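You operate a simulated robot arm through the tools that you are given. There is no shell and no other tool. Be economical: measure what you need, move in short steps, check, and stop when the job is done.

The job below is to be done with a simulated two-armed robot. You get a single attempt, and the scene is never put back.

## Task
Take the grey bucket from the top of the long steel table and put it on the top of the small steel table. Take the small carton from the top of the long steel table and leave it on top of the white pack. Take the numbered jar marked "72" from the top of the small steel table and put it on the top of the long steel table. Fetch the narrow carton marked "56" from the top of the small pallet and set it on the top of the grey cabinet. Put the small teal tub on the top of the steel bench away on the top board of the narrow wire shelf. Put the teal cup in the inside of the small steel sink. Put the bottle labelled "rinse" from the top of the sealer table on the bench top and the bottle labelled "floor" on the small ledge on the side of the mixer. Put the clear jug from the top of the sealer table in the sink bowl. Turn the black water knob to 600 ml. Fetch the black tub from the shelf under the steel table and set it on the steel table. Put one of the jars from the middle board of the long wire rack on the second board from the bottom of the long wire rack. The order is free. Set down upright: small carton, numbered jar, narrow carton, small teal tub, teal cup, bottle, clear jug, jar.

The check looks at the end state, three seconds after you hand in, the way a careful person would. Anything else that was tipped, shoved, dropped, spilled or broken makes it a failure.

## Robot
Two 7-joint arms with two-finger grippers on one trunk, on a base that drives. Base frame: it is fixed to the floor where the robot stands at the start and does not move with it; the origin is under the middle of the robot, x ahead of it, y to its left, z up; the surface under the hand at the start is at about z = 780. Readings come in mm, degrees, newtons and seconds.
The left shoulder is at the start at [70, 139, 1416], the right one opposite. With the tool pointing down near the work surface each hand reaches from about 100 to 640 mm from the robot's upright axis, wherever it stands, measured 20 degrees to its own side. Places, roughly: bench top [-3800, 400, 800]; black tub (34x20x15 cm) [-3700, -4900, 300]; black water knob [-3300, -3000, 1000]; clear bottle, green bottle, white bottle [-2000, -500, 1000]; clear jug (15x10x15 cm) [-1900, -300, 900]; grey bucket (22x19x15 cm) [500, 0, 800]; inside of the small steel sink (22x29 cm) [-3740, 1020, 680]; jar [-1750, -6000, 1000]; narrow carton [2250, 500, 500]; numbered jar [500, 1750, 750]; second board of the long wire rack [-1500, -5500, 600]; sink bowl [-3200, 3600, 700]; small carton [500, 500, 750]; small ledge on the side of the mixer (13x13 cm) [-3260, -1700, 700]; small teal tub (7x7x7 cm) [1400, 3700, 900]; steel table [-3800, -4900, 900]; teal cup (7x8x9 cm) [-3700, 3500, 900]; top board of the narrow wire shelf [800, 3800, 1400]; top of the grey cabinet [2300, 1400, 900]; top of the long steel table [500, 200, 800]; top of the small steel table [500, 1900, 800]; white pack [500, 250, 750]. Payload 3.43 kg a hand.
The TCP of each hand is the grasp point between the finger pads, 30 mm short of the fingertips. In the tool frame z runs along the fingers and y along their closing line. The gripper opens to 104 mm. The gripper's body begins 57 mm behind the TCP.
Orientation is told as [roll, pitch, yaw] about the base's x, y, z axes, in that order, counted from this pose: with the fingers straight down and closing along the base's y, the tool's x points along the base's -x, its y along +y and its z along -z.

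## Interface
- The arms move only by the tool nudge_tool. It takes "left_commands", "right_commands" or both (then of equal length, played together; a hand with none holds still); each is a list of rows, each a list of 7 numbers: the shift along the tool's x, y, z in cm, then the turn, a rotation vector about the tool's x, y, z in degrees, then the opening, from 0 (shut) to 1 (fully open). In form: [[x, y, z, wx, wy, wz, gripper], ...]. A call has 1 to 12 rows; each row is the pose to reach, as a shift and turn from the pose commanded when the call began, along the tool's axes at that moment. A row lasts 0.2 s, in which the tool goes at most 50 mm and 8.6 degrees; a call with a longer step from one row to the next is refused whole, and so is a gripper value outside its range. A pose out of reach is approached as far as the arm can. The call stops where the force on the tool passes 40 N (or 10 N more than at its start, if that is more) or the arm is blocked; 0.2 s more then pass. The fingers move at their own pace (about 45 mm/s each) and stop on an object; they squeeze with about 33 N. The grip force told is the motor's: it shows also when the fingers shut on nothing. Time passes only in rows, and 0.2 s behind the last, so rows that repeat a pose let the fingers close. The reply holds the time, the measured pose of the TCP, the force on the tool along the base axes, the opening and the grip force, in the units named above and with some noise, with the torque about the TCP (base axes, N m) and any sound that the robot's microphone picked up.
- Cameras (640 x 400 px; columns grow to the right, rows downward): "scene" is now at [120.4, 8.3, 1611.8]; the picture's right is [0.11, -0.99, 0.00], its down [-0.85, -0.09, -0.53] and it looks along [0.52, 0.06, -0.85] (base axes); focal length 284 px, centre (320, 200). "left" rides on the left gripper at [67, -18, -90] in its tool frame; the picture's right is [0.25, 0.97, 0.00], its down [-0.73, 0.19, -0.66] and it looks along [-0.64, 0.17, 0.75] (tool axes); focal length 218 px, centre (320, 200). "right" rides on the right gripper at [67, 18, -90] in its tool frame; the picture's right is [-0.25, 0.97, 0.00], its down [-0.73, -0.19, -0.66] and it looks along [-0.64, -0.17, 0.75] (tool axes); focal length 218 px, centre (320, 200).
- grab_frame(camera): a new picture of that camera. It takes no simulated time.
- raise_lower(by): slides the trunk up (or, below 0, down) by that many mm; the arms and the scene camera ride with it, the base frame stays. It gives what a move gives, with no picture.
- drive_base(legs): drives the robot by 1 to 6 legs, each [ahead, left, turn to the left] in mm, mm and degrees, along the robot's own axes; the way and the turn of a leg run together, so that a leg with both is an arc; at most 1500 mm and 180 degrees a leg. The arms and the cameras ride along, it lands a little off, and it stops where it bumps. It gives what a move gives.
- pan_tilt(pan, tilt): turns the head with the scene camera to pan (to the left, within 86 degrees either way) and tilt (down, from -29 to 69), counted from straight ahead of the robot. It gives what a move gives.
- measure_at(camera, pixels): for up to 12 pixels [column, row] of the newest picture of that camera ("zoom" is the newest enlarged one), the place [x, y, z] in the base frame of the surface seen there, good to about 2 mm. It takes no simulated time.
- enlarge(camera, box): a new picture of the part [left, top, right, bottom] of that camera's present view, enlarged. It takes no simulated time.
- close_job(): hands the job in; it is judged then, once.

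Keep the steps short. Do not move on a guess: measure, check each grasp and each placing, and mend mistakes. In all there are 371 turns and 342 pictures (those below and enlarged ones count). Leave the grippers open and the arms clear of the work at the hand-in unless told otherwise, and finish with a single line.

The tools are called after ">>>" as a command line: name --argument value ..., lists and objects as JSON in quotes. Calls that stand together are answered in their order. nudge_tool: Moves the arms, as the interface text tells. Its arguments: {"type":"object","properties":{"left_commands":{"type":"array"},"right_commands":{"type":"array"}},"required":[]} The other tools are called the same way: raise_lower (by) slides the trunk up or down; drive_base (legs) drives the base; pan_tilt (pan, tilt) turns the head that bears the scene camera; grab_frame (camera) takes a picture; measure_at (camera, pixels) gives the place of the surface under pixels of a picture; enlarge (camera, box) takes an enlarged picture of a part of a camera's view; close_job () hands the job in.

At the start:

```text
time_s: 0.0
left_tcp_pos: [451.2, 300.5, 1083.0]
left_tcp_rot: [0.1, 0.1, 0.0]
left_wrist_force: [-0.3, 0.0, -0.3]
left_wrist_torque: [-0.01, 0.0, -0.02]
left_finger_gap: 103.9
left_finger_force: 0.0
right_tcp_pos: [580.9, -111.0, 1051.2]
right_tcp_rot: [-0.1, -0.1, 0.1]
right_wrist_force: [-0.4, 0.2, -0.5]
right_wrist_torque: [0.0, -0.04, 0.02]
right_finger_gap: 104.0
right_finger_force: 0.0
trunk travel left (down, up): [-911.0, 29.0]
robot x, y, heading: [-1.8, -2.7, -0.0]
head pan, tilt: [6.3, 58.3]
```

scene: 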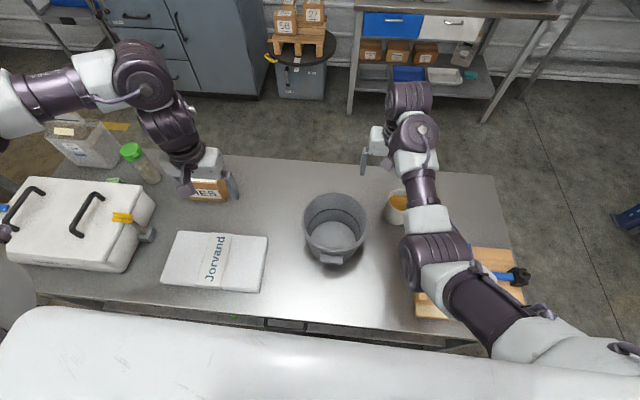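
right: 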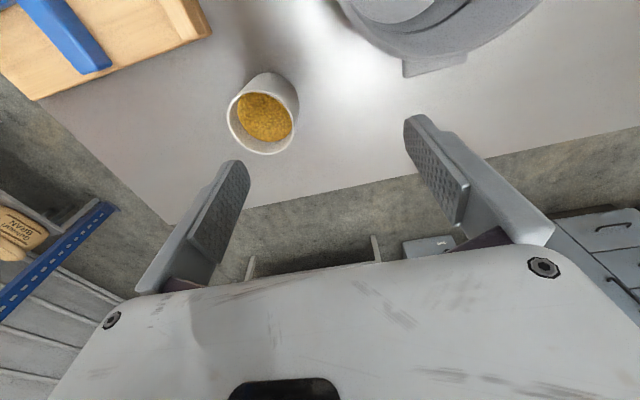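
left: 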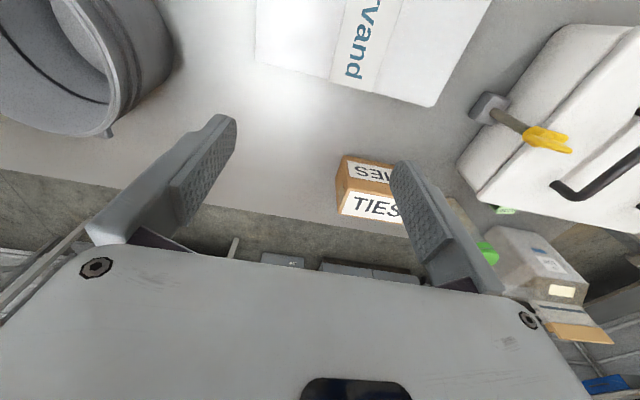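

I see the carton (left picture about (370,185)), the white pack (scene (215,260)) and the bucket (scene (335,230)). I measure them first.

>>> measure_at --camera "left" --pixels '[[345, 157], [342, 190], [338, 212], [390, 168], [370, 172], [365, 205], [260, 60], [433, 104], [330, 80]]'

>>> measure_at --camera "scene" --pixels '[[180, 233], [266, 238], [255, 291], [163, 284], [215, 260], [304, 225], [365, 225], [335, 197], [335, 256], [332, 235], [290, 280], [190, 198]]'

>>> enlarge --camera "scene" --box '[140, 140, 400, 300]'

```text
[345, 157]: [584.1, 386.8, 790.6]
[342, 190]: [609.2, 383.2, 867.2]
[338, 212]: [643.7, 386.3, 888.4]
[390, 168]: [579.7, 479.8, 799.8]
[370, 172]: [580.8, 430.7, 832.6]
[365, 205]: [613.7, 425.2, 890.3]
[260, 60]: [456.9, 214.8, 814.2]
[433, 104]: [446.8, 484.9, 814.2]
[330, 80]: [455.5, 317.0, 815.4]
```

```text
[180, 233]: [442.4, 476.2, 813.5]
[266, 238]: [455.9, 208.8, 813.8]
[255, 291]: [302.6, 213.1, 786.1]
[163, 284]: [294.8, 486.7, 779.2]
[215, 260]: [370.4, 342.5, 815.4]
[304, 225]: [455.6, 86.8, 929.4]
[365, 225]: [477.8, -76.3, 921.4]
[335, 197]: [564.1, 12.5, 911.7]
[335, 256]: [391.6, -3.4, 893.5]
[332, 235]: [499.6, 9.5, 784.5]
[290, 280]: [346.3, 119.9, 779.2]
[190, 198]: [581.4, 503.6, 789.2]
```

```text
2.46 times, centred on (270, 220) of scene
```

zoom: 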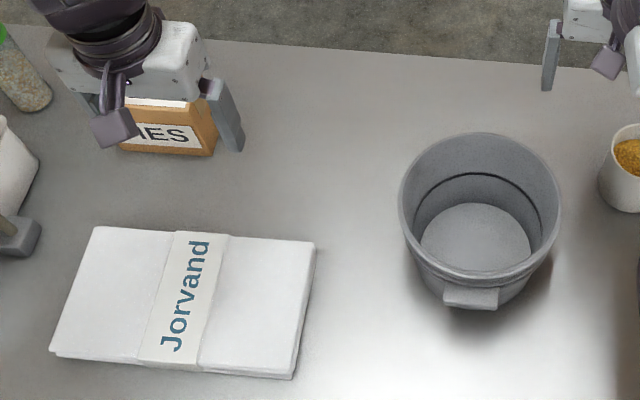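

The carton is about 116 mm wide in y; I need its depth in x. I enlarge the left camera's view.

>>> enlarge --camera "left" --box '[310, 130, 470, 230]'

```text
4.00 times, centred on (390, 180) of left
```

zoom: 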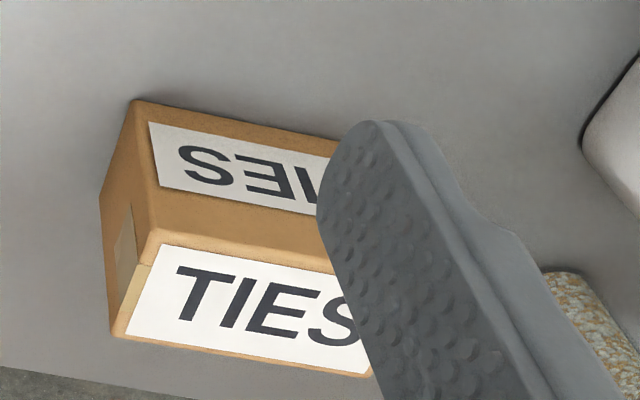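

>>> measure_at --camera "zoom" --pixels '[[160, 240], [310, 270], [125, 325], [140, 110], [300, 140], [355, 368], [200, 348], [150, 230], [240, 230]]'

>>> measure_at --camera "left" --pixels '[[400, 225], [395, 223], [455, 205]]'

```text
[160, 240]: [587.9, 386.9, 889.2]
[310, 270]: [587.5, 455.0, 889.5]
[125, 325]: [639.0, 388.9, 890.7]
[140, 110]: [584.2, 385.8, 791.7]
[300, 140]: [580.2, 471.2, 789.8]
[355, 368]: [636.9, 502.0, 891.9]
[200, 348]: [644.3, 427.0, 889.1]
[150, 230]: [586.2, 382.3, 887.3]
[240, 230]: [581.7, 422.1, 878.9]
```

```text
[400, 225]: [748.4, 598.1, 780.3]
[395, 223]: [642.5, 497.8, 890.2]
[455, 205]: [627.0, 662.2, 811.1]
```

Carton: x 581–645, y 383–503, top 890; it must be gripped along x. It is out of reach from here, so I look to the left before driving sideways.

>>> pan_tilt --pan 70 --tilt 35

>>> grab_frame --camera "scene"

>>> pan_tilt --pan 0 --tilt 69

>>> grab_frame --camera "scene"

```text
time_s: 1.3
left_tcp_pos: [451.8, 299.0, 1084.1]
left_tcp_rot: [0.0, 0.1, 0.0]
left_wrist_force: [-0.9, 0.0, 0.5]
left_wrist_torque: [-0.03, 0.0, 0.03]
left_finger_gap: 104.1
left_finger_force: 0.1
right_tcp_pos: [581.1, -109.3, 1050.8]
right_tcp_rot: [-0.1, 0.0, 0.1]
right_wrist_force: [-0.5, 0.0, 1.2]
right_wrist_torque: [0.03, 0.01, -0.03]
right_finger_gap: 104.0
right_finger_force: 0.1
trunk travel left (down, up): [-911.0, 29.0]
robot x, y, heading: [1.6, -3.0, 0.0]
head pan, tilt: [70.0, 35.0]
```

```text
336 pictures are left
```

scene: 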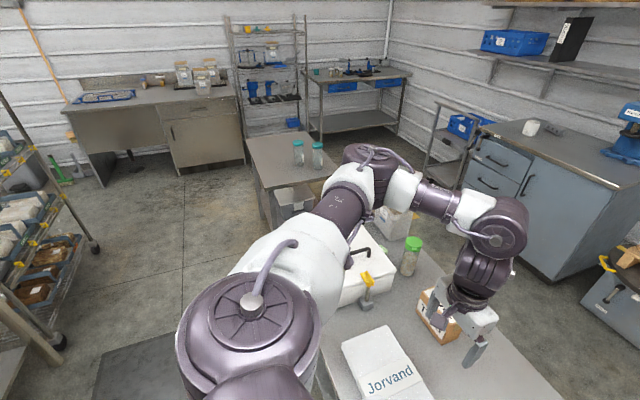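

```text
time_s: 2.8
left_tcp_pos: [451.7, 298.4, 1084.4]
left_tcp_rot: [0.0, 0.0, 0.0]
left_wrist_force: [0.5, -0.9, -0.7]
left_wrist_torque: [-0.02, -0.02, -0.01]
left_finger_gap: 104.0
left_finger_force: 0.0
right_tcp_pos: [581.1, -110.9, 1049.9]
right_tcp_rot: [0.0, -0.1, 0.0]
right_wrist_force: [-0.2, 0.5, 0.3]
right_wrist_torque: [0.02, 0.02, -0.02]
right_finger_gap: 104.0
right_finger_force: 0.0
trunk travel left (down, up): [-911.0, 29.0]
robot x, y, heading: [-2.7, 4.0, -0.1]
head pan, tilt: [0.0, 68.8]
```

```text
335 pictures are left
```

scene: 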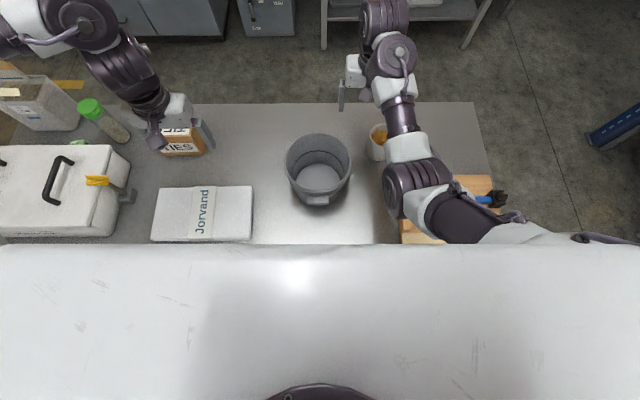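

The floor to the left is clear (mat only). I drive 240 mm left so that the carton is in the left hand's reach.

>>> drive_base --legs '[[0, 240, 0]]'

>>> grab_frame --camera "left"

>>> grab_frame --camera "scene"

```text
time_s: 4.5
left_tcp_pos: [447.8, 539.5, 1084.7]
left_tcp_rot: [0.1, 0.1, 0.3]
left_wrist_force: [0.0, 0.0, -0.7]
left_wrist_torque: [0.03, 0.0, 0.0]
left_finger_gap: 103.8
left_finger_force: 0.0
right_tcp_pos: [582.0, 130.8, 1049.4]
right_tcp_rot: [0.1, 0.0, 0.4]
right_wrist_force: [-0.1, -0.7, 0.1]
right_wrist_torque: [0.05, -0.01, 0.01]
right_finger_gap: 104.2
right_finger_force: 0.0
trunk travel left (down, up): [-911.0, 29.0]
robot x, y, heading: [1.1, 238.9, -0.0]
head pan, tilt: [0.0, 68.8]
```

```text
334 pictures are left
```

left: 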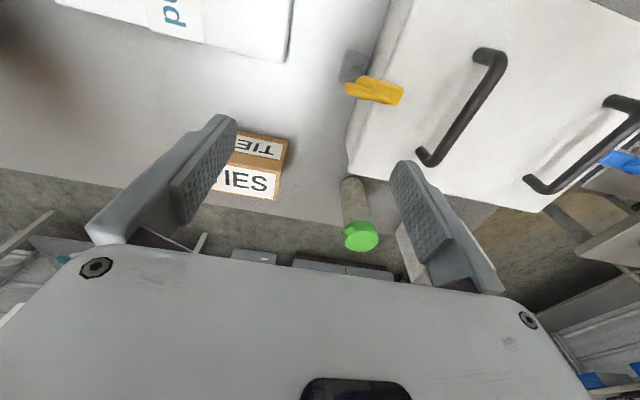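

```text
333 pictures are left
```

scene: 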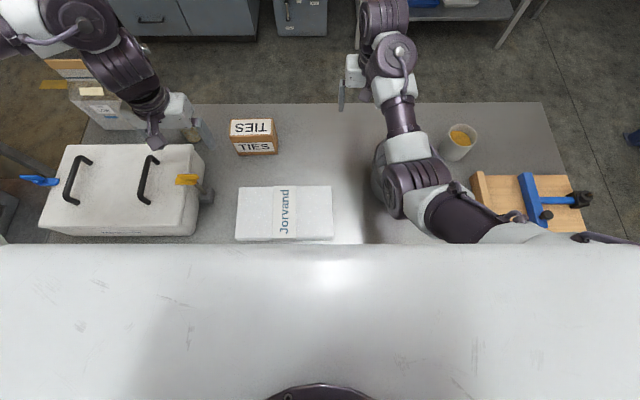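

The left TCP is at (448,540,1085). I move it above the carton (613,443) and turn it 90 degrees so the fingers close along x.

>>> nudge_tool --left_commands '[[-1.5, -0.88, 0.36, 0, 0, 8.18, 1], [-3, -1.76, 0.72, 0, 0, 16.36, 1], [-4.5, -2.64, 1.08, 0, 0, 24.54, 1], [-6, -3.52, 1.44, 0, 0, 32.72, 1], [-7.5, -4.4, 1.8, 0, 0, 40.9, 1], [-9, -5.28, 2.16, 0, 0, 49.1, 1], [-10.5, -6.16, 2.52, 0, 0, 57.3, 1], [-12, -7.04, 2.88, 0, 0, 65.5, 1], [-13.5, -7.92, 3.24, 0, 0, 73.6, 1], [-15, -8.8, 3.6, 0, 0, 81.8, 1], [-16.5, -9.7, 4, 0, 0, 90, 1], [-16.5, -9.7, 4, 0, 0, 90, 1]]'

>>> grab_frame --camera "left"

>>> grab_frame --camera "scene"

```text
time_s: 7.1
left_tcp_pos: [615.1, 446.5, 1043.9]
left_tcp_rot: [0.0, 0.0, -89.8]
left_wrist_force: [-0.3, -0.3, -0.7]
left_wrist_torque: [0.0, 0.02, -0.01]
left_finger_gap: 103.9
left_finger_force: 0.0
right_tcp_pos: [581.2, 132.5, 1049.7]
right_tcp_rot: [0.0, -0.1, 0.3]
right_wrist_force: [-0.2, 0.6, 0.4]
right_wrist_torque: [0.0, 0.02, 0.01]
right_finger_gap: 104.0
right_finger_force: 0.0
trunk travel left (down, up): [-911.0, 29.0]
robot x, y, heading: [-1.9, 236.7, 0.4]
head pan, tilt: [0.0, 68.8]
```

```text
332 pictures are left
```

left: 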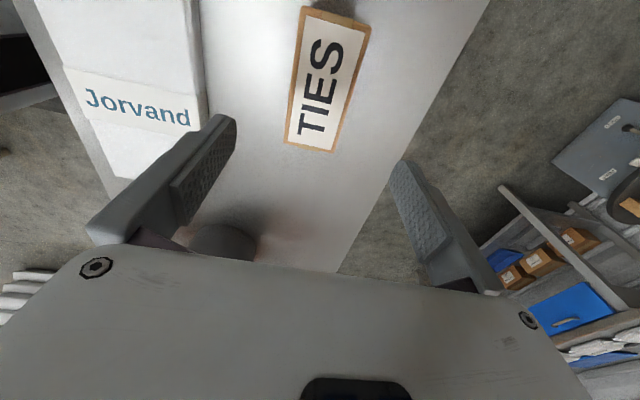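

```text
331 pictures are left
```

scene: 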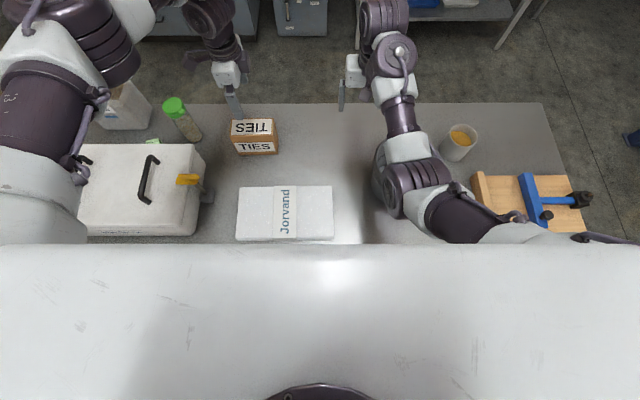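

I check the carton's corners from this view before going down.

>>> measure_at --camera "left" --pixels '[[304, 12], [368, 30], [334, 148], [288, 140], [310, 80], [348, 90]]'

>>> nudge_tool --left_commands '[[0.3, -0.2, 4, 0, 0, 0, 1], [0.3, -0.2, 8, 0, 0, 0, 1], [0.3, -0.2, 12, 0, 0, 0, 1], [0.3, -0.2, 12, 0, 0, 0, 1]]'

>>> grab_frame --camera "left"

```text
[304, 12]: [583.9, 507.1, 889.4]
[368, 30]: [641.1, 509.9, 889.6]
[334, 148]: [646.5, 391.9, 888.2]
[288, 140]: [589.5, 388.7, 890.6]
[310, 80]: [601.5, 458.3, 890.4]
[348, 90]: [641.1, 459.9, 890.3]
```

```text
time_s: 8.1
left_tcp_pos: [610.5, 449.3, 924.6]
left_tcp_rot: [0.0, -0.1, -89.8]
left_wrist_force: [-0.2, 0.0, 1.2]
left_wrist_torque: [0.01, 0.02, 0.0]
left_finger_gap: 103.8
left_finger_force: 0.1
right_tcp_pos: [581.1, 133.4, 1050.8]
right_tcp_rot: [0.0, -0.1, 0.4]
right_wrist_force: [-0.3, -0.8, -0.1]
right_wrist_torque: [0.02, -0.01, 0.02]
right_finger_gap: 104.0
right_finger_force: 0.1
trunk travel left (down, up): [-911.0, 29.0]
robot x, y, heading: [1.4, 236.1, 0.1]
head pan, tilt: [0.0, 68.8]
```

```text
330 pictures are left
```

left: 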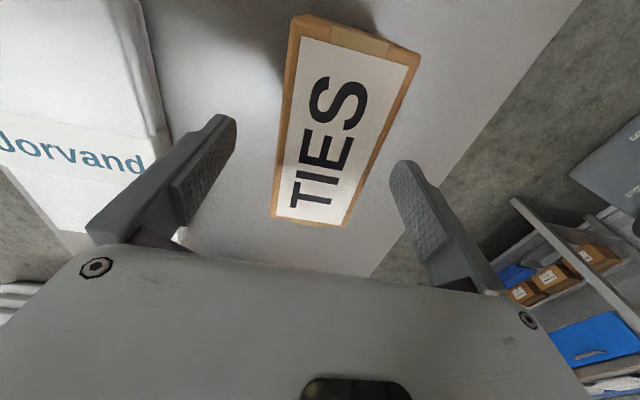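

Lined up with the carton between the fingers. I go down 60 mm, close and lift.

>>> nudge_tool --left_commands '[[0, 0.3, 3, 0, 0, 0, 1], [0, 0.3, 6, 0, 0, 0, 1], [0, 0.3, 6, 0, 0, 0, 0], [0, 0.3, 6, 0, 0, 0, 0], [0, 0.3, 6, 0, 0, 0, 0], [0, 0.3, 6, 0, 0, 0, 0]]'

>>> nudge_tool --left_commands '[[0, 0, -4, 0, 0, 0, 0], [0, 0, -8, 0, 0, 0, 0], [0, 0, -12, 0, 0, 0, 0], [0, 0, -12, 0, 0, 0, 0]]'

>>> grab_frame --camera "left"

>>> grab_frame --camera "scene"

```text
time_s: 9.5
left_tcp_pos: [607.2, 444.0, 869.0]
left_tcp_rot: [-0.1, 0.1, -89.8]
left_wrist_force: [-1.3, 0.0, 0.5]
left_wrist_torque: [0.04, -0.01, 0.0]
left_finger_gap: 67.5
left_finger_force: 32.8
left hand out of reach, approached as far as the arm can: row 2, 3, 4, 5, 6
right_tcp_pos: [581.6, 133.3, 1049.6]
right_tcp_rot: [0.0, 0.0, 0.2]
right_wrist_force: [0.4, 0.1, 0.0]
right_wrist_torque: [0.01, -0.02, 0.01]
right_finger_gap: 104.2
right_finger_force: 0.0
trunk travel left (down, up): [-911.0, 29.0]
robot x, y, heading: [-0.0, 238.2, 0.2]
head pan, tilt: [0.0, 68.8]
```

```text
time_s: 10.5
left_tcp_pos: [604.6, 444.3, 988.3]
left_tcp_rot: [-0.1, 0.0, -89.7]
left_wrist_force: [-0.1, -0.2, -2.5]
left_wrist_torque: [0.0, 0.0, 0.05]
left_finger_gap: 67.7
left_finger_force: 32.7
right_tcp_pos: [582.7, 131.9, 1048.5]
right_tcp_rot: [0.1, 0.0, 0.2]
right_wrist_force: [-0.7, -0.1, -0.8]
right_wrist_torque: [0.01, -0.01, 0.01]
right_finger_gap: 104.0
right_finger_force: 0.0
trunk travel left (down, up): [-911.0, 29.0]
robot x, y, heading: [-0.7, 238.6, 0.4]
head pan, tilt: [0.0, 68.8]
```

```text
329 pictures are left
```

left: 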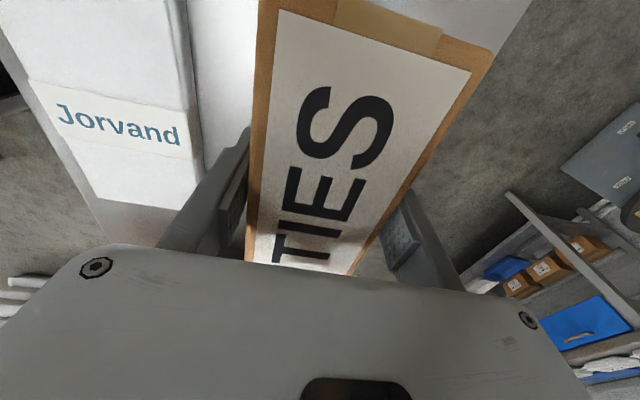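

```text
328 pictures are left
```

scene: 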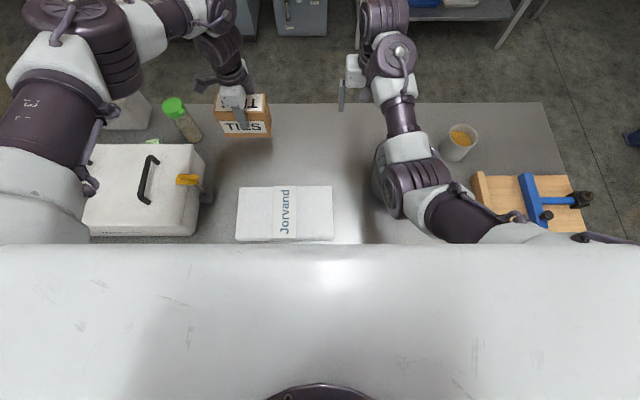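

The carton is held (67 mm gap, lifted cleanly). Its bottom is 89 mm under the TCP. I carry it over the pack centre (371,345).

>>> nudge_tool --left_commands '[[-1.6, -3.9, 0, 0, 0, 0, 0], [-3.3, -7.8, 0, 0, 0, 0, 0], [-4.9, -11.6, 0, 0, 0, 0, 0], [-6.6, -15.5, 0, 0, 0, 0, 0], [-8.2, -19.4, 0, 0, 0, 0, 0], [-9.9, -23.3, 0, 0, 0, 0, 0], [-9.9, -23.3, 0, 0, 0, 0, 0]]'

>>> grab_frame --camera "left"

>>> grab_frame --camera "scene"

```text
time_s: 12.1
left_tcp_pos: [375.3, 343.2, 989.5]
left_tcp_rot: [-0.1, 0.1, -89.7]
left_wrist_force: [0.7, 0.6, -3.2]
left_wrist_torque: [-0.02, -0.01, 0.01]
left_finger_gap: 67.4
left_finger_force: 33.3
right_tcp_pos: [580.9, 132.6, 1050.0]
right_tcp_rot: [0.0, 0.0, 0.3]
right_wrist_force: [-0.3, -0.1, 0.3]
right_wrist_torque: [-0.01, 0.02, -0.03]
right_finger_gap: 103.7
right_finger_force: 0.0
trunk travel left (down, up): [-911.0, 29.0]
robot x, y, heading: [-3.7, 244.0, 0.2]
head pan, tilt: [0.0, 68.8]
```

```text
327 pictures are left
```

left: 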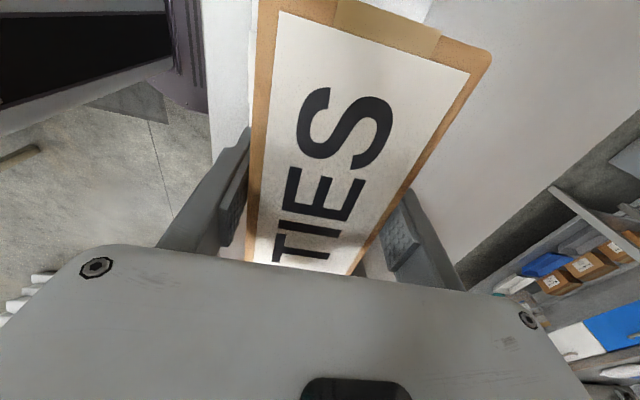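

```text
326 pictures are left
```

scene: 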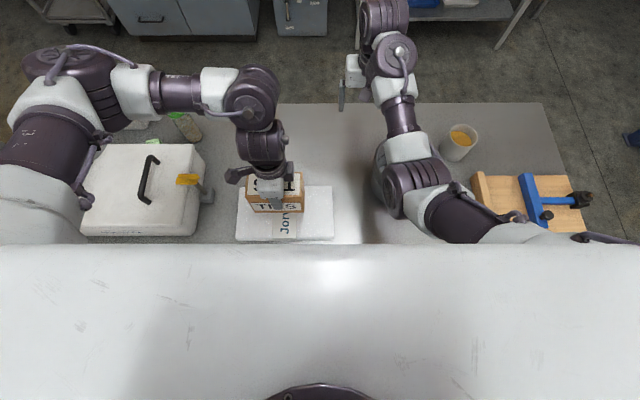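

Over the pack. I lower about 82 mm to just above contact.

>>> nudge_tool --left_commands '[[0, -0.3, 4, 0, 0, 0, 0], [0, -0.3, 7.5, 0, 0, 0, 0], [0, -0.3, 8.2, 0, 0, 0, 0], [0, -0.3, 8.2, 0, 0, 0, 0]]'

>>> nudge_tool --left_commands '[[0, 0, 0.2, 0, 0, 0, 0], [0, 0, 0.3, 0, 0, 0, 0], [0, 0, 0.3, 0, 0, 0, 0]]'

```text
time_s: 13.1
left_tcp_pos: [371.8, 342.7, 907.4]
left_tcp_rot: [-0.2, 0.0, -89.7]
left_wrist_force: [-0.3, 0.6, -3.2]
left_wrist_torque: [-0.05, 0.01, 0.02]
left_finger_gap: 67.3
left_finger_force: 32.7
right_tcp_pos: [580.9, 133.0, 1052.1]
right_tcp_rot: [0.0, 0.1, 0.4]
right_wrist_force: [-0.4, 0.7, 0.0]
right_wrist_torque: [-0.02, 0.02, -0.01]
right_finger_gap: 104.2
right_finger_force: 0.1
trunk travel left (down, up): [-911.0, 29.0]
robot x, y, heading: [0.9, 239.0, 0.0]
head pan, tilt: [0.0, 68.8]
```

```text
time_s: 13.9
left_tcp_pos: [371.0, 343.0, 905.5]
left_tcp_rot: [0.1, 0.0, -89.8]
left_wrist_force: [0.7, -0.2, 23.7]
left_wrist_torque: [0.55, 0.55, 0.05]
left_finger_gap: 67.3
left_finger_force: 33.0
right_tcp_pos: [580.1, 132.3, 1052.5]
right_tcp_rot: [0.2, -0.1, 0.4]
right_wrist_force: [-0.2, 0.2, 0.5]
right_wrist_torque: [-0.02, 0.03, 0.0]
right_finger_gap: 104.1
right_finger_force: 0.1
trunk travel left (down, up): [-911.0, 29.0]
robot x, y, heading: [-0.3, 239.7, 0.5]
head pan, tilt: [0.0, 68.8]
```

Contact (24 N). I open, go straight up and check.

>>> nudge_tool --left_commands '[[0, 0, 0, 0, 0, 0, 0.6], [0, 0, 0, 0, 0, 0, 1], [0, 0, 0, 0, 0, 0, 1], [0, 0, 0, 0, 0, 0, 1], [0, 0, -4, 0, 0, 0, 1], [0, 0, -8, 0, 0, 0, 1], [0, 0, -13, 0, 0, 0, 1], [0, 0, -17, 0, 0, 0, 1]]'

>>> grab_frame --camera "left"

>>> grab_frame --camera "scene"

>>> grab_frame --camera "right"

```text
time_s: 15.7
left_tcp_pos: [366.5, 343.6, 1073.8]
left_tcp_rot: [-0.2, 0.0, -89.6]
left_wrist_force: [0.7, 0.2, -0.8]
left_wrist_torque: [0.0, 0.0, -0.02]
left_finger_gap: 104.1
left_finger_force: 0.1
right_tcp_pos: [581.0, 132.8, 1051.7]
right_tcp_rot: [0.0, -0.1, 0.2]
right_wrist_force: [-0.3, 0.5, 0.4]
right_wrist_torque: [-0.02, 0.0, -0.03]
right_finger_gap: 103.9
right_finger_force: 0.1
trunk travel left (down, up): [-911.0, 29.0]
robot x, y, heading: [0.1, 242.4, 0.2]
head pan, tilt: [0.0, 68.8]
```

```text
325 pictures are left
```

left: 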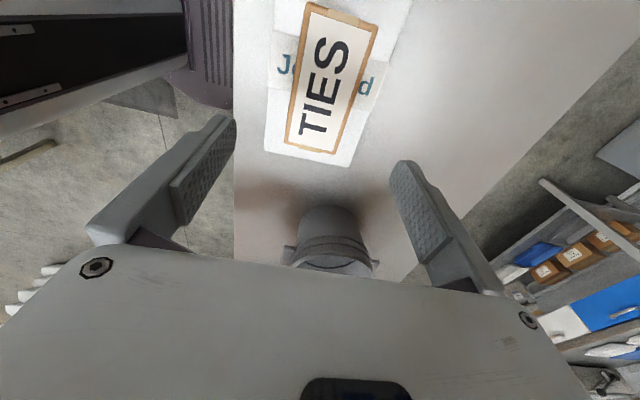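

```text
324 pictures are left
```

scene: 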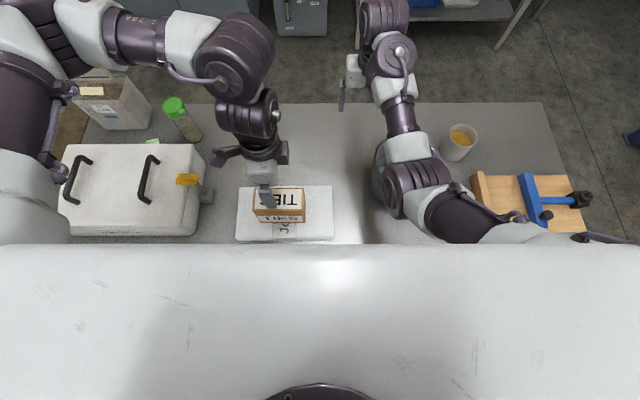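

```text
323 pictures are left
```

right: 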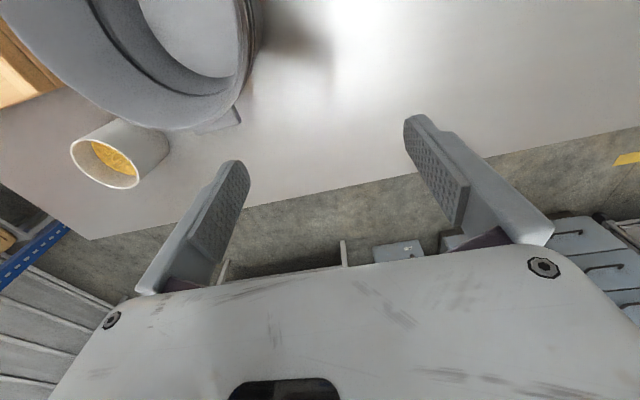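

The carton stands on the pack. Now the bucket; I measure its rim from the right and left pictures.

>>> measure_at --camera "right" --pixels '[[247, 20], [245, 70], [225, 110], [170, 125], [120, 105], [230, 118], [60, 70], [235, 30], [250, 100]]'

>>> measure_at --camera "left" --pixels '[[305, 262], [330, 268], [355, 262], [288, 252], [378, 262], [335, 225]]'

>>> enlarge --camera "left" --box '[260, 180, 420, 290]'

>>> enlarge --camera "right" --box '[0, 0, 280, 175]'

```text
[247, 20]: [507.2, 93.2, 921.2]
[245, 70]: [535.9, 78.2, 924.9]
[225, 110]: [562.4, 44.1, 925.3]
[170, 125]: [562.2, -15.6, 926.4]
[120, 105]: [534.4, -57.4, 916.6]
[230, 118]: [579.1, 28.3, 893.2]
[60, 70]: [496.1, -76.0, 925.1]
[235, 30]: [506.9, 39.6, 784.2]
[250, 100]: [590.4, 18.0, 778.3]
```

```text
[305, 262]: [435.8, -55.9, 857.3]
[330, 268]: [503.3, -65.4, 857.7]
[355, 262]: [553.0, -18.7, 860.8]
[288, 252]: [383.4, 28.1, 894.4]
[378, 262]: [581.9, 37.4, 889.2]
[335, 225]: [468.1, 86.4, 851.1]
```

```text
3.64 times, centred on (340, 235) of left
```

zoom: 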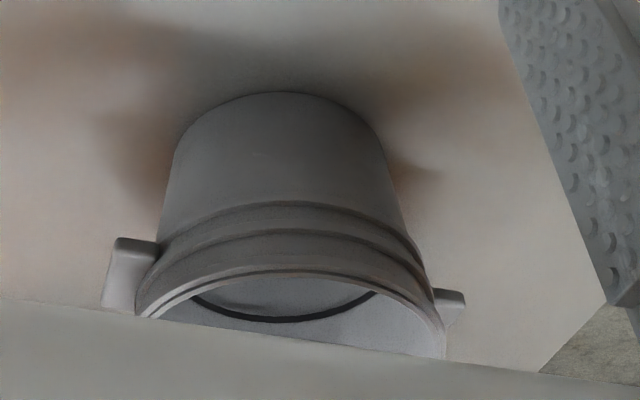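

```text
2.29 times, centred on (140, 88) of right
```

zoom: 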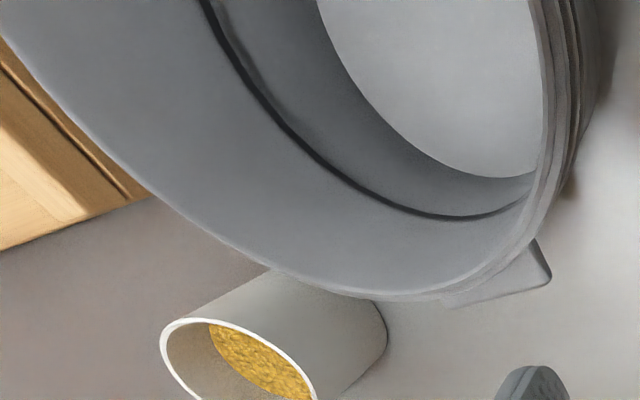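

The bucket's rim is at z 928, centre about (481,7), radius about 88. I bring the right hand above its left wall (481,92).

>>> nudge_tool --right_commands '[[3.5, -1.4, 1, 0, 0, 0, 1], [7, -2.8, 2, 0, 0, 0, 1], [10, -4.1, 4, 0, 0, 0, 1], [10, -4.1, 7, 0, 0, 0, 1], [10, -4.1, 7, 0, 0, 0, 1]]'

>>> grab_frame --camera "right"

>>> grab_frame --camera "scene"

```text
time_s: 16.9
left_tcp_pos: [368.0, 343.1, 1072.8]
left_tcp_rot: [0.1, 0.0, -89.7]
left_wrist_force: [0.0, 0.1, -0.4]
left_wrist_torque: [0.05, 0.02, 0.01]
left_finger_gap: 104.1
left_finger_force: 0.2
right_tcp_pos: [478.9, 91.9, 982.2]
right_tcp_rot: [0.0, -0.2, 0.5]
right_wrist_force: [-0.2, 0.6, 0.7]
right_wrist_torque: [0.05, 0.02, 0.02]
right_finger_gap: 104.1
right_finger_force: 0.1
right hand out of reach, approached as far as the arm can: row 1, 2, 3
trunk travel left (down, up): [-911.0, 29.0]
robot x, y, heading: [0.5, 239.3, 0.4]
head pan, tilt: [0.0, 68.8]
```

```text
320 pictures are left
```

right: 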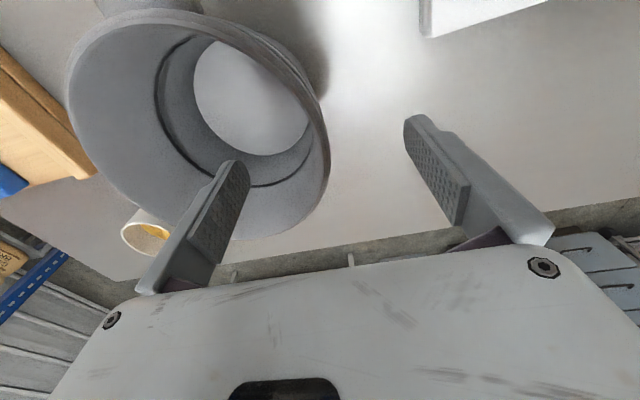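

```text
319 pictures are left
```

scene: 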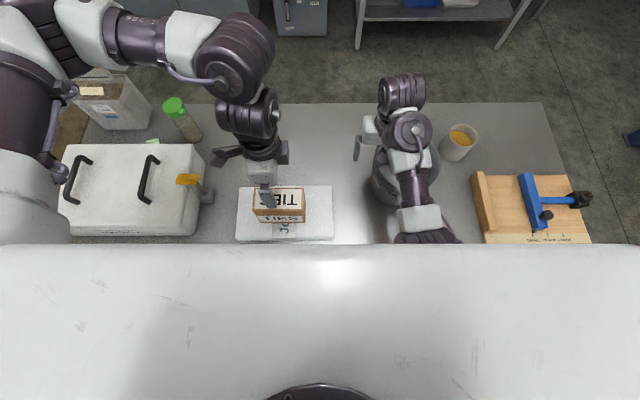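

The rim is midway between the fingers. Down 75 mm, then close.

>>> nudge_tool --right_commands '[[0, 0, 4, 0, 0, 0, 1], [0, 0, 7.5, 0, 0, 0, 1], [0, 0, 7.5, 0, 0, 0, 1]]'

>>> grab_frame --camera "right"

```text
time_s: 17.7
left_tcp_pos: [368.5, 343.6, 1073.7]
left_tcp_rot: [-0.1, 0.0, -89.8]
left_wrist_force: [0.5, 0.6, 0.2]
left_wrist_torque: [0.03, 0.0, 0.01]
left_finger_gap: 104.1
left_finger_force: 0.0
right_tcp_pos: [483.5, 88.6, 906.0]
right_tcp_rot: [0.0, 0.1, 0.3]
right_wrist_force: [-0.5, 0.1, 0.3]
right_wrist_torque: [0.03, 0.01, 0.05]
right_finger_gap: 103.9
right_finger_force: 0.1
trunk travel left (down, up): [-911.0, 29.0]
robot x, y, heading: [3.3, 237.2, 0.4]
head pan, tilt: [0.0, 68.8]
```

```text
318 pictures are left
```

right: 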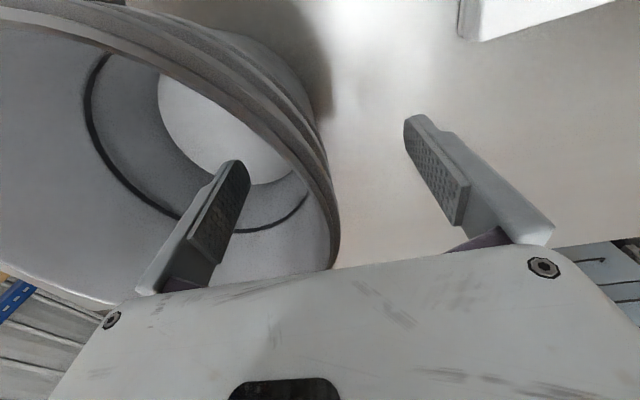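

The wall is between the pads. I close and lift 30 mm.

>>> nudge_tool --right_commands '[[0, 0.2, 0, 0, 0, 0, 0], [0, 0.2, 0, 0, 0, 0, 0], [0, 0.2, 0, 0, 0, 0, 0], [0, 0.2, 0, 0, 0, 0, 0], [0, 0.2, 0, 0, 0, 0, 0], [0, 0.2, 0, 0, 0, 0, 0], [0, 0.2, -1, 0, 0, 0, 0], [0, 0.2, -3, 0, 0, 0, 0], [0, 0.2, -3, 0, 0, 0, 0]]'

>>> grab_frame --camera "right"

>>> grab_frame --camera "left"

```text
time_s: 19.7
left_tcp_pos: [367.7, 342.0, 1073.5]
left_tcp_rot: [0.0, 0.0, -89.7]
left_wrist_force: [-0.7, 0.1, -0.4]
left_wrist_torque: [-0.01, -0.02, 0.02]
left_finger_gap: 103.9
left_finger_force: 0.0
right_tcp_pos: [481.7, 93.0, 938.0]
right_tcp_rot: [-0.1, 0.1, 0.3]
right_wrist_force: [0.4, 0.1, -1.3]
right_wrist_torque: [0.12, -0.02, 0.01]
right_finger_gap: 7.0
right_finger_force: 33.0
trunk travel left (down, up): [-911.0, 29.0]
robot x, y, heading: [0.6, 240.3, 0.4]
head pan, tilt: [0.0, 68.8]
```

```text
317 pictures are left
```

right: 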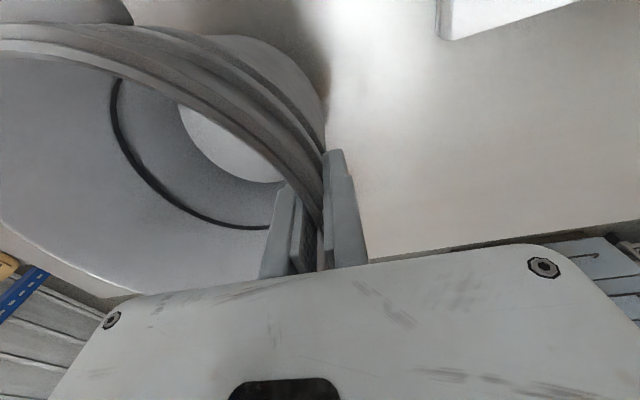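

```text
316 pictures are left
```

left: 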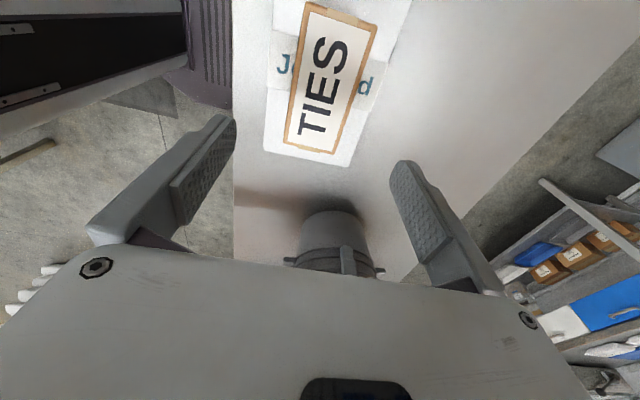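

The bucket is held and light. I lift it 150 mm more and pull it 100 mm nearer.

>>> nudge_tool --right_commands '[[0, 0, -4, 0, 0, 0, 0], [0, 0, -8, 0, 0, 0, 0], [0, 0, -12, 0, 0, 0, 0], [1, -1, -15, 0, 0, 0, 0], [4, -2, -15, 0, 0, 0, 0], [8, -4, -15, 0, 0, 0, 0], [10, -5, -15, 0, 0, 0, 0], [10, -5, -15, 0, 0, 0, 0]]'

>>> pan_tilt --pan 0 --tilt 50

>>> grab_frame --camera "scene"

>>> pan_tilt --pan 80 --tilt 45

>>> grab_frame --camera "scene"

```text
time_s: 21.5
left_tcp_pos: [368.0, 343.5, 1073.3]
left_tcp_rot: [-0.1, 0.1, -89.7]
left_wrist_force: [-0.4, 0.2, 0.7]
left_wrist_torque: [0.0, -0.02, 0.04]
left_finger_gap: 103.6
left_finger_force: 0.0
right_tcp_pos: [479.4, 92.4, 985.8]
right_tcp_rot: [0.0, -0.1, 0.2]
right_wrist_force: [-0.3, 0.4, -3.2]
right_wrist_torque: [0.15, 0.02, -0.01]
right_finger_gap: 6.9
right_finger_force: 33.5
right hand out of reach, approached as far as the arm can: row 2, 3, 4, 5, 6, 7, 8
trunk travel left (down, up): [-911.0, 29.0]
robot x, y, heading: [1.7, 240.6, 0.5]
head pan, tilt: [0.0, 68.8]
```

```text
time_s: 22.4
left_tcp_pos: [369.0, 343.4, 1073.8]
left_tcp_rot: [-0.1, 0.0, -89.7]
left_wrist_force: [-0.6, -0.2, 0.8]
left_wrist_torque: [0.03, 0.0, -0.01]
left_finger_gap: 104.0
left_finger_force: 0.1
right_tcp_pos: [479.6, 94.7, 985.8]
right_tcp_rot: [0.0, -0.1, 0.3]
right_wrist_force: [0.1, 0.0, -1.9]
right_wrist_torque: [0.13, -0.01, 0.02]
right_finger_gap: 6.9
right_finger_force: 33.1
trunk travel left (down, up): [-911.0, 29.0]
robot x, y, heading: [-0.9, 239.6, 0.3]
head pan, tilt: [0.0, 50.0]
```

```text
315 pictures are left
```

scene: 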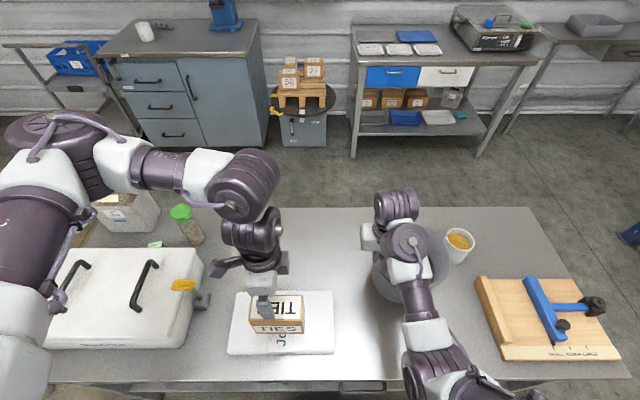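

```text
time_s: 23.9
left_tcp_pos: [368.5, 343.2, 1074.4]
left_tcp_rot: [-0.1, -0.1, -89.7]
left_wrist_force: [-0.4, -0.4, -0.6]
left_wrist_torque: [0.01, 0.01, -0.03]
left_finger_gap: 103.8
left_finger_force: 0.1
right_tcp_pos: [479.4, 93.7, 986.0]
right_tcp_rot: [0.1, -0.1, 0.3]
right_wrist_force: [-0.1, 0.0, -2.1]
right_wrist_torque: [0.12, -0.01, 0.0]
right_finger_gap: 7.1
right_finger_force: 32.2
trunk travel left (down, up): [-911.0, 29.0]
robot x, y, heading: [-1.0, 239.3, 0.6]
head pan, tilt: [80.0, 45.0]
```

```text
314 pictures are left
```

scene: 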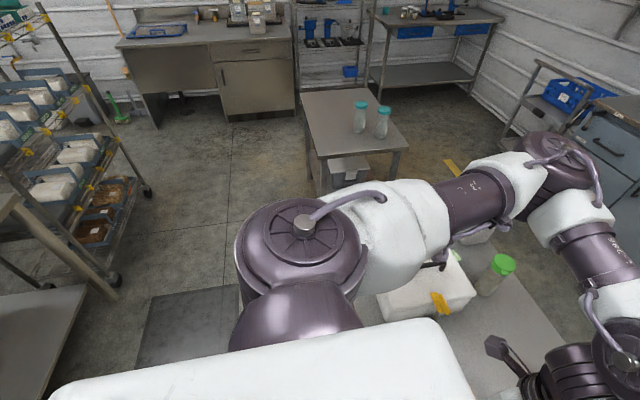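

The right arm cannot raise it further here, but the bucket bottom is at about 860 and nothing stands behind it. Before backing off I measure the surroundings on the left: rack posts and the small table.

>>> measure_at --camera "scene" --pixels '[[148, 190], [115, 285], [45, 285], [300, 95], [372, 88], [408, 148], [317, 155], [360, 120], [382, 130], [326, 190], [330, 110], [350, 95]]'

>>> enlarge --camera "scene" --box '[290, 70, 430, 160]'

```text
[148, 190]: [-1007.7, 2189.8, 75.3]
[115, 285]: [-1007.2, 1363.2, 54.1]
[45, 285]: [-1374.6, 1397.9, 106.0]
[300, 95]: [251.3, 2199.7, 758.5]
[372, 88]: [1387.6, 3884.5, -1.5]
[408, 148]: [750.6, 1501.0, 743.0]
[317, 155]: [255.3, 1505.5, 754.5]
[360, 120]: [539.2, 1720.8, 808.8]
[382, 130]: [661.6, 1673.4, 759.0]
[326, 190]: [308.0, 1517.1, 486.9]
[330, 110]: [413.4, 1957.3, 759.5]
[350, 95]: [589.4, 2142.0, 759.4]
```

```text
4.44 times, centred on (360, 115) of scene
```

zoom: 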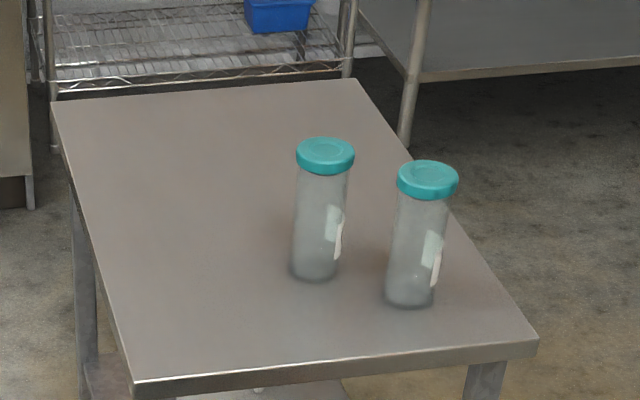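

Small table: x 250–750, y 1505–2205, top z 759; jars near (540,1715) and (650,1680). The corridor x −1000…250 is free. I back off 400 mm and drive 1990 mm left with the bucket.

>>> drive_base --legs '[[-400, 0, 0], [0, 1000, 0], [0, 985, 0]]'

>>> pan_tilt --pan 0 --tilt 40

>>> grab_frame --camera "scene"

>>> grab_frame --camera "right"

```text
time_s: 35.8
left_tcp_pos: [-42.2, 2295.7, 1074.0]
left_tcp_rot: [0.0, 0.0, -90.3]
left_wrist_force: [0.6, 0.2, -0.3]
left_wrist_torque: [-0.01, 0.01, 0.01]
left_finger_gap: 104.0
left_finger_force: 0.1
right_tcp_pos: [66.0, 2043.4, 984.2]
right_tcp_rot: [0.0, -0.2, -0.4]
right_wrist_force: [-0.1, -0.5, -1.8]
right_wrist_torque: [0.22, -0.02, 0.01]
right_finger_gap: 6.9
right_finger_force: 32.8
trunk travel left (down, up): [-911.0, 29.0]
robot x, y, heading: [-413.2, 2198.1, -0.3]
head pan, tilt: [80.0, 45.0]
```

```text
time_s: 37.3
left_tcp_pos: [-41.7, 2295.8, 1073.4]
left_tcp_rot: [-0.1, -0.1, -90.4]
left_wrist_force: [0.0, 0.0, -0.2]
left_wrist_torque: [0.0, -0.03, 0.02]
left_finger_gap: 103.8
left_finger_force: 0.0
right_tcp_pos: [65.6, 2043.1, 985.3]
right_tcp_rot: [0.1, 0.0, -0.4]
right_wrist_force: [0.1, 0.1, -2.2]
right_wrist_torque: [0.14, -0.03, -0.01]
right_finger_gap: 6.9
right_finger_force: 32.8
trunk travel left (down, up): [-911.0, 29.0]
robot x, y, heading: [-413.0, 2197.1, -0.4]
head pan, tilt: [0.0, 40.0]
```

```text
312 pictures are left
```

scene: 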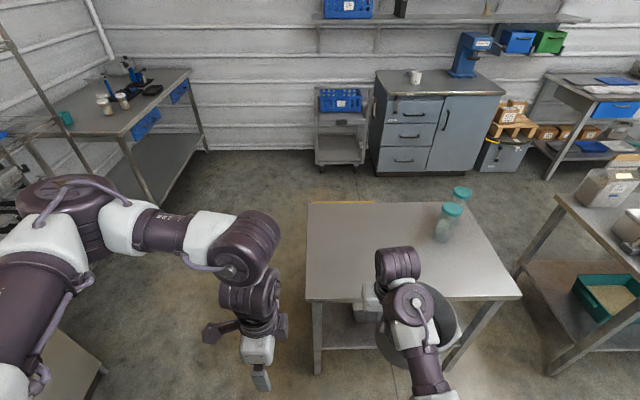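

```text
311 pictures are left
```

right: 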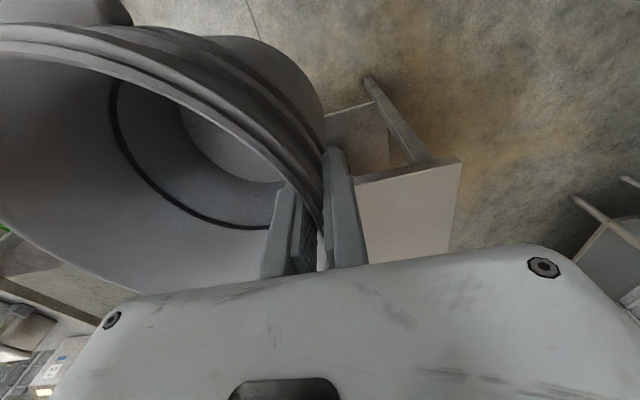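

Bucket centre is now about (66,1955). I drive ahead 375 mm and 50 mm left so it comes over the table at about (440,2005).

>>> drive_base --legs '[[200, 50, 0], [175, 0, 0]]'

>>> pan_tilt --pan 0 --tilt 65

>>> grab_frame --camera "scene"

>>> grab_frame --camera "left"

```text
time_s: 40.0
left_tcp_pos: [332.1, 2347.0, 1075.5]
left_tcp_rot: [0.0, 0.0, -90.0]
left_wrist_force: [-0.5, 0.0, 0.2]
left_wrist_torque: [0.03, -0.03, 0.01]
left_finger_gap: 104.0
left_finger_force: 0.1
right_tcp_pos: [441.5, 2097.5, 987.6]
right_tcp_rot: [0.1, -0.2, -0.1]
right_wrist_force: [-0.7, -0.4, -2.2]
right_wrist_torque: [0.16, 0.01, -0.03]
right_finger_gap: 6.9
right_finger_force: 32.7
trunk travel left (down, up): [-911.0, 29.0]
robot x, y, heading: [-33.4, 2242.8, -0.1]
head pan, tilt: [0.0, 40.0]
```

```text
time_s: 40.9
left_tcp_pos: [338.4, 2348.1, 1073.1]
left_tcp_rot: [-0.1, 0.0, -90.0]
left_wrist_force: [0.0, 0.0, 0.3]
left_wrist_torque: [0.01, 0.03, 0.0]
left_finger_gap: 103.8
left_finger_force: 0.1
right_tcp_pos: [444.4, 2096.1, 983.3]
right_tcp_rot: [-0.1, 0.0, -0.1]
right_wrist_force: [-0.4, 0.4, -1.6]
right_wrist_torque: [0.19, 0.02, 0.0]
right_finger_gap: 6.8
right_finger_force: 33.2
trunk travel left (down, up): [-911.0, 29.0]
robot x, y, heading: [-33.3, 2247.7, -0.1]
head pan, tilt: [0.0, 65.0]
```

```text
310 pictures are left
```

scene: 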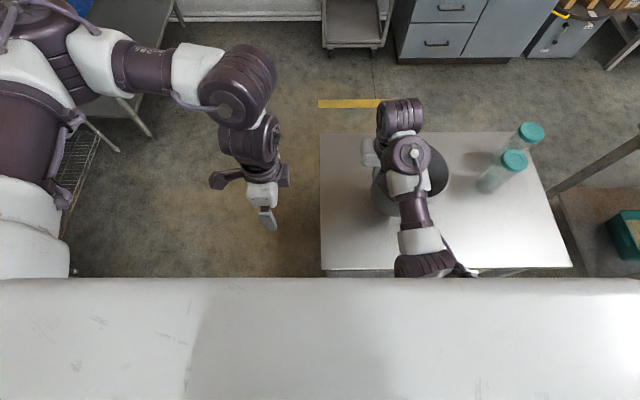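

```text
309 pictures are left
```

left: 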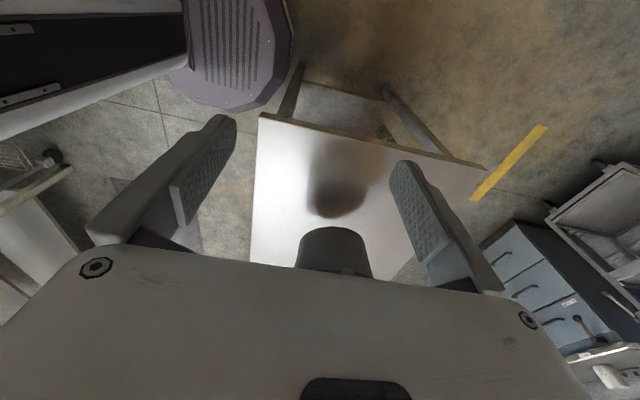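

Above the table. I test with a 20 mm downward step, since the last arm command was not fully reachable.

>>> nudge_tool --right_commands '[[0, 0, 2, 0, 0, 0, 0], [0, 0, 2, 0, 0, 0, 0]]'

```text
time_s: 41.5
left_tcp_pos: [336.5, 2348.6, 1074.0]
left_tcp_rot: [0.0, 0.0, -90.1]
left_wrist_force: [-0.4, 0.1, 0.0]
left_wrist_torque: [-0.01, 0.03, 0.01]
left_finger_gap: 104.2
left_finger_force: 0.1
right_tcp_pos: [444.2, 2097.4, 964.6]
right_tcp_rot: [0.0, -0.1, -0.1]
right_wrist_force: [0.7, 0.5, -1.3]
right_wrist_torque: [0.12, 0.0, -0.01]
right_finger_gap: 6.9
right_finger_force: 33.4
trunk travel left (down, up): [-911.0, 29.0]
robot x, y, heading: [-31.6, 2247.5, -0.1]
head pan, tilt: [0.0, 65.0]
```

Commands start from the real pose. I lower 77 mm to just above the table, then touch down.

>>> nudge_tool --right_commands '[[0, 0, 4, 0, 0, 0, 0], [0, 0, 7, 0, 0, 0, 0], [0, 0, 7.7, 0, 0, 0, 0], [0, 0, 7.9, 0, 0, 0, 0], [0, 0, 8.1, 0, 0, 0, 0], [0, 0, 8.1, 0, 0, 0, 0]]'

>>> grab_frame --camera "left"

```text
time_s: 42.9
left_tcp_pos: [333.5, 2349.2, 1073.9]
left_tcp_rot: [0.0, -0.2, -90.1]
left_wrist_force: [-0.2, -0.4, -0.1]
left_wrist_torque: [0.0, 0.03, 0.01]
left_finger_gap: 104.1
left_finger_force: 0.0
right_tcp_pos: [445.3, 2099.0, 886.4]
right_tcp_rot: [-0.1, -0.3, -0.2]
right_wrist_force: [1.6, 3.7, 22.5]
right_wrist_torque: [-1.79, 0.08, -0.05]
right_finger_gap: 10.5
right_finger_force: 32.7
trunk travel left (down, up): [-911.0, 29.0]
robot x, y, heading: [-30.6, 2248.0, -0.3]
head pan, tilt: [0.0, 65.0]
```

```text
308 pictures are left
```

left: 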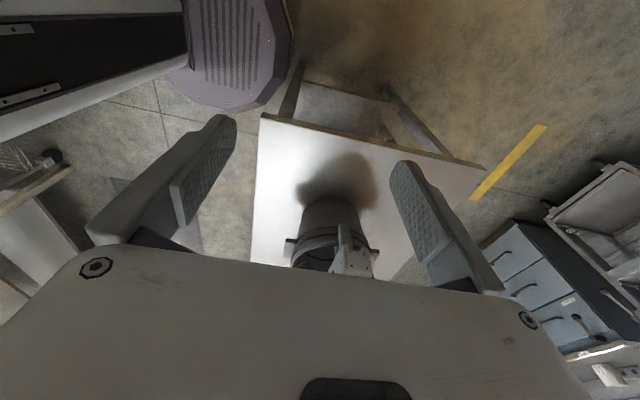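

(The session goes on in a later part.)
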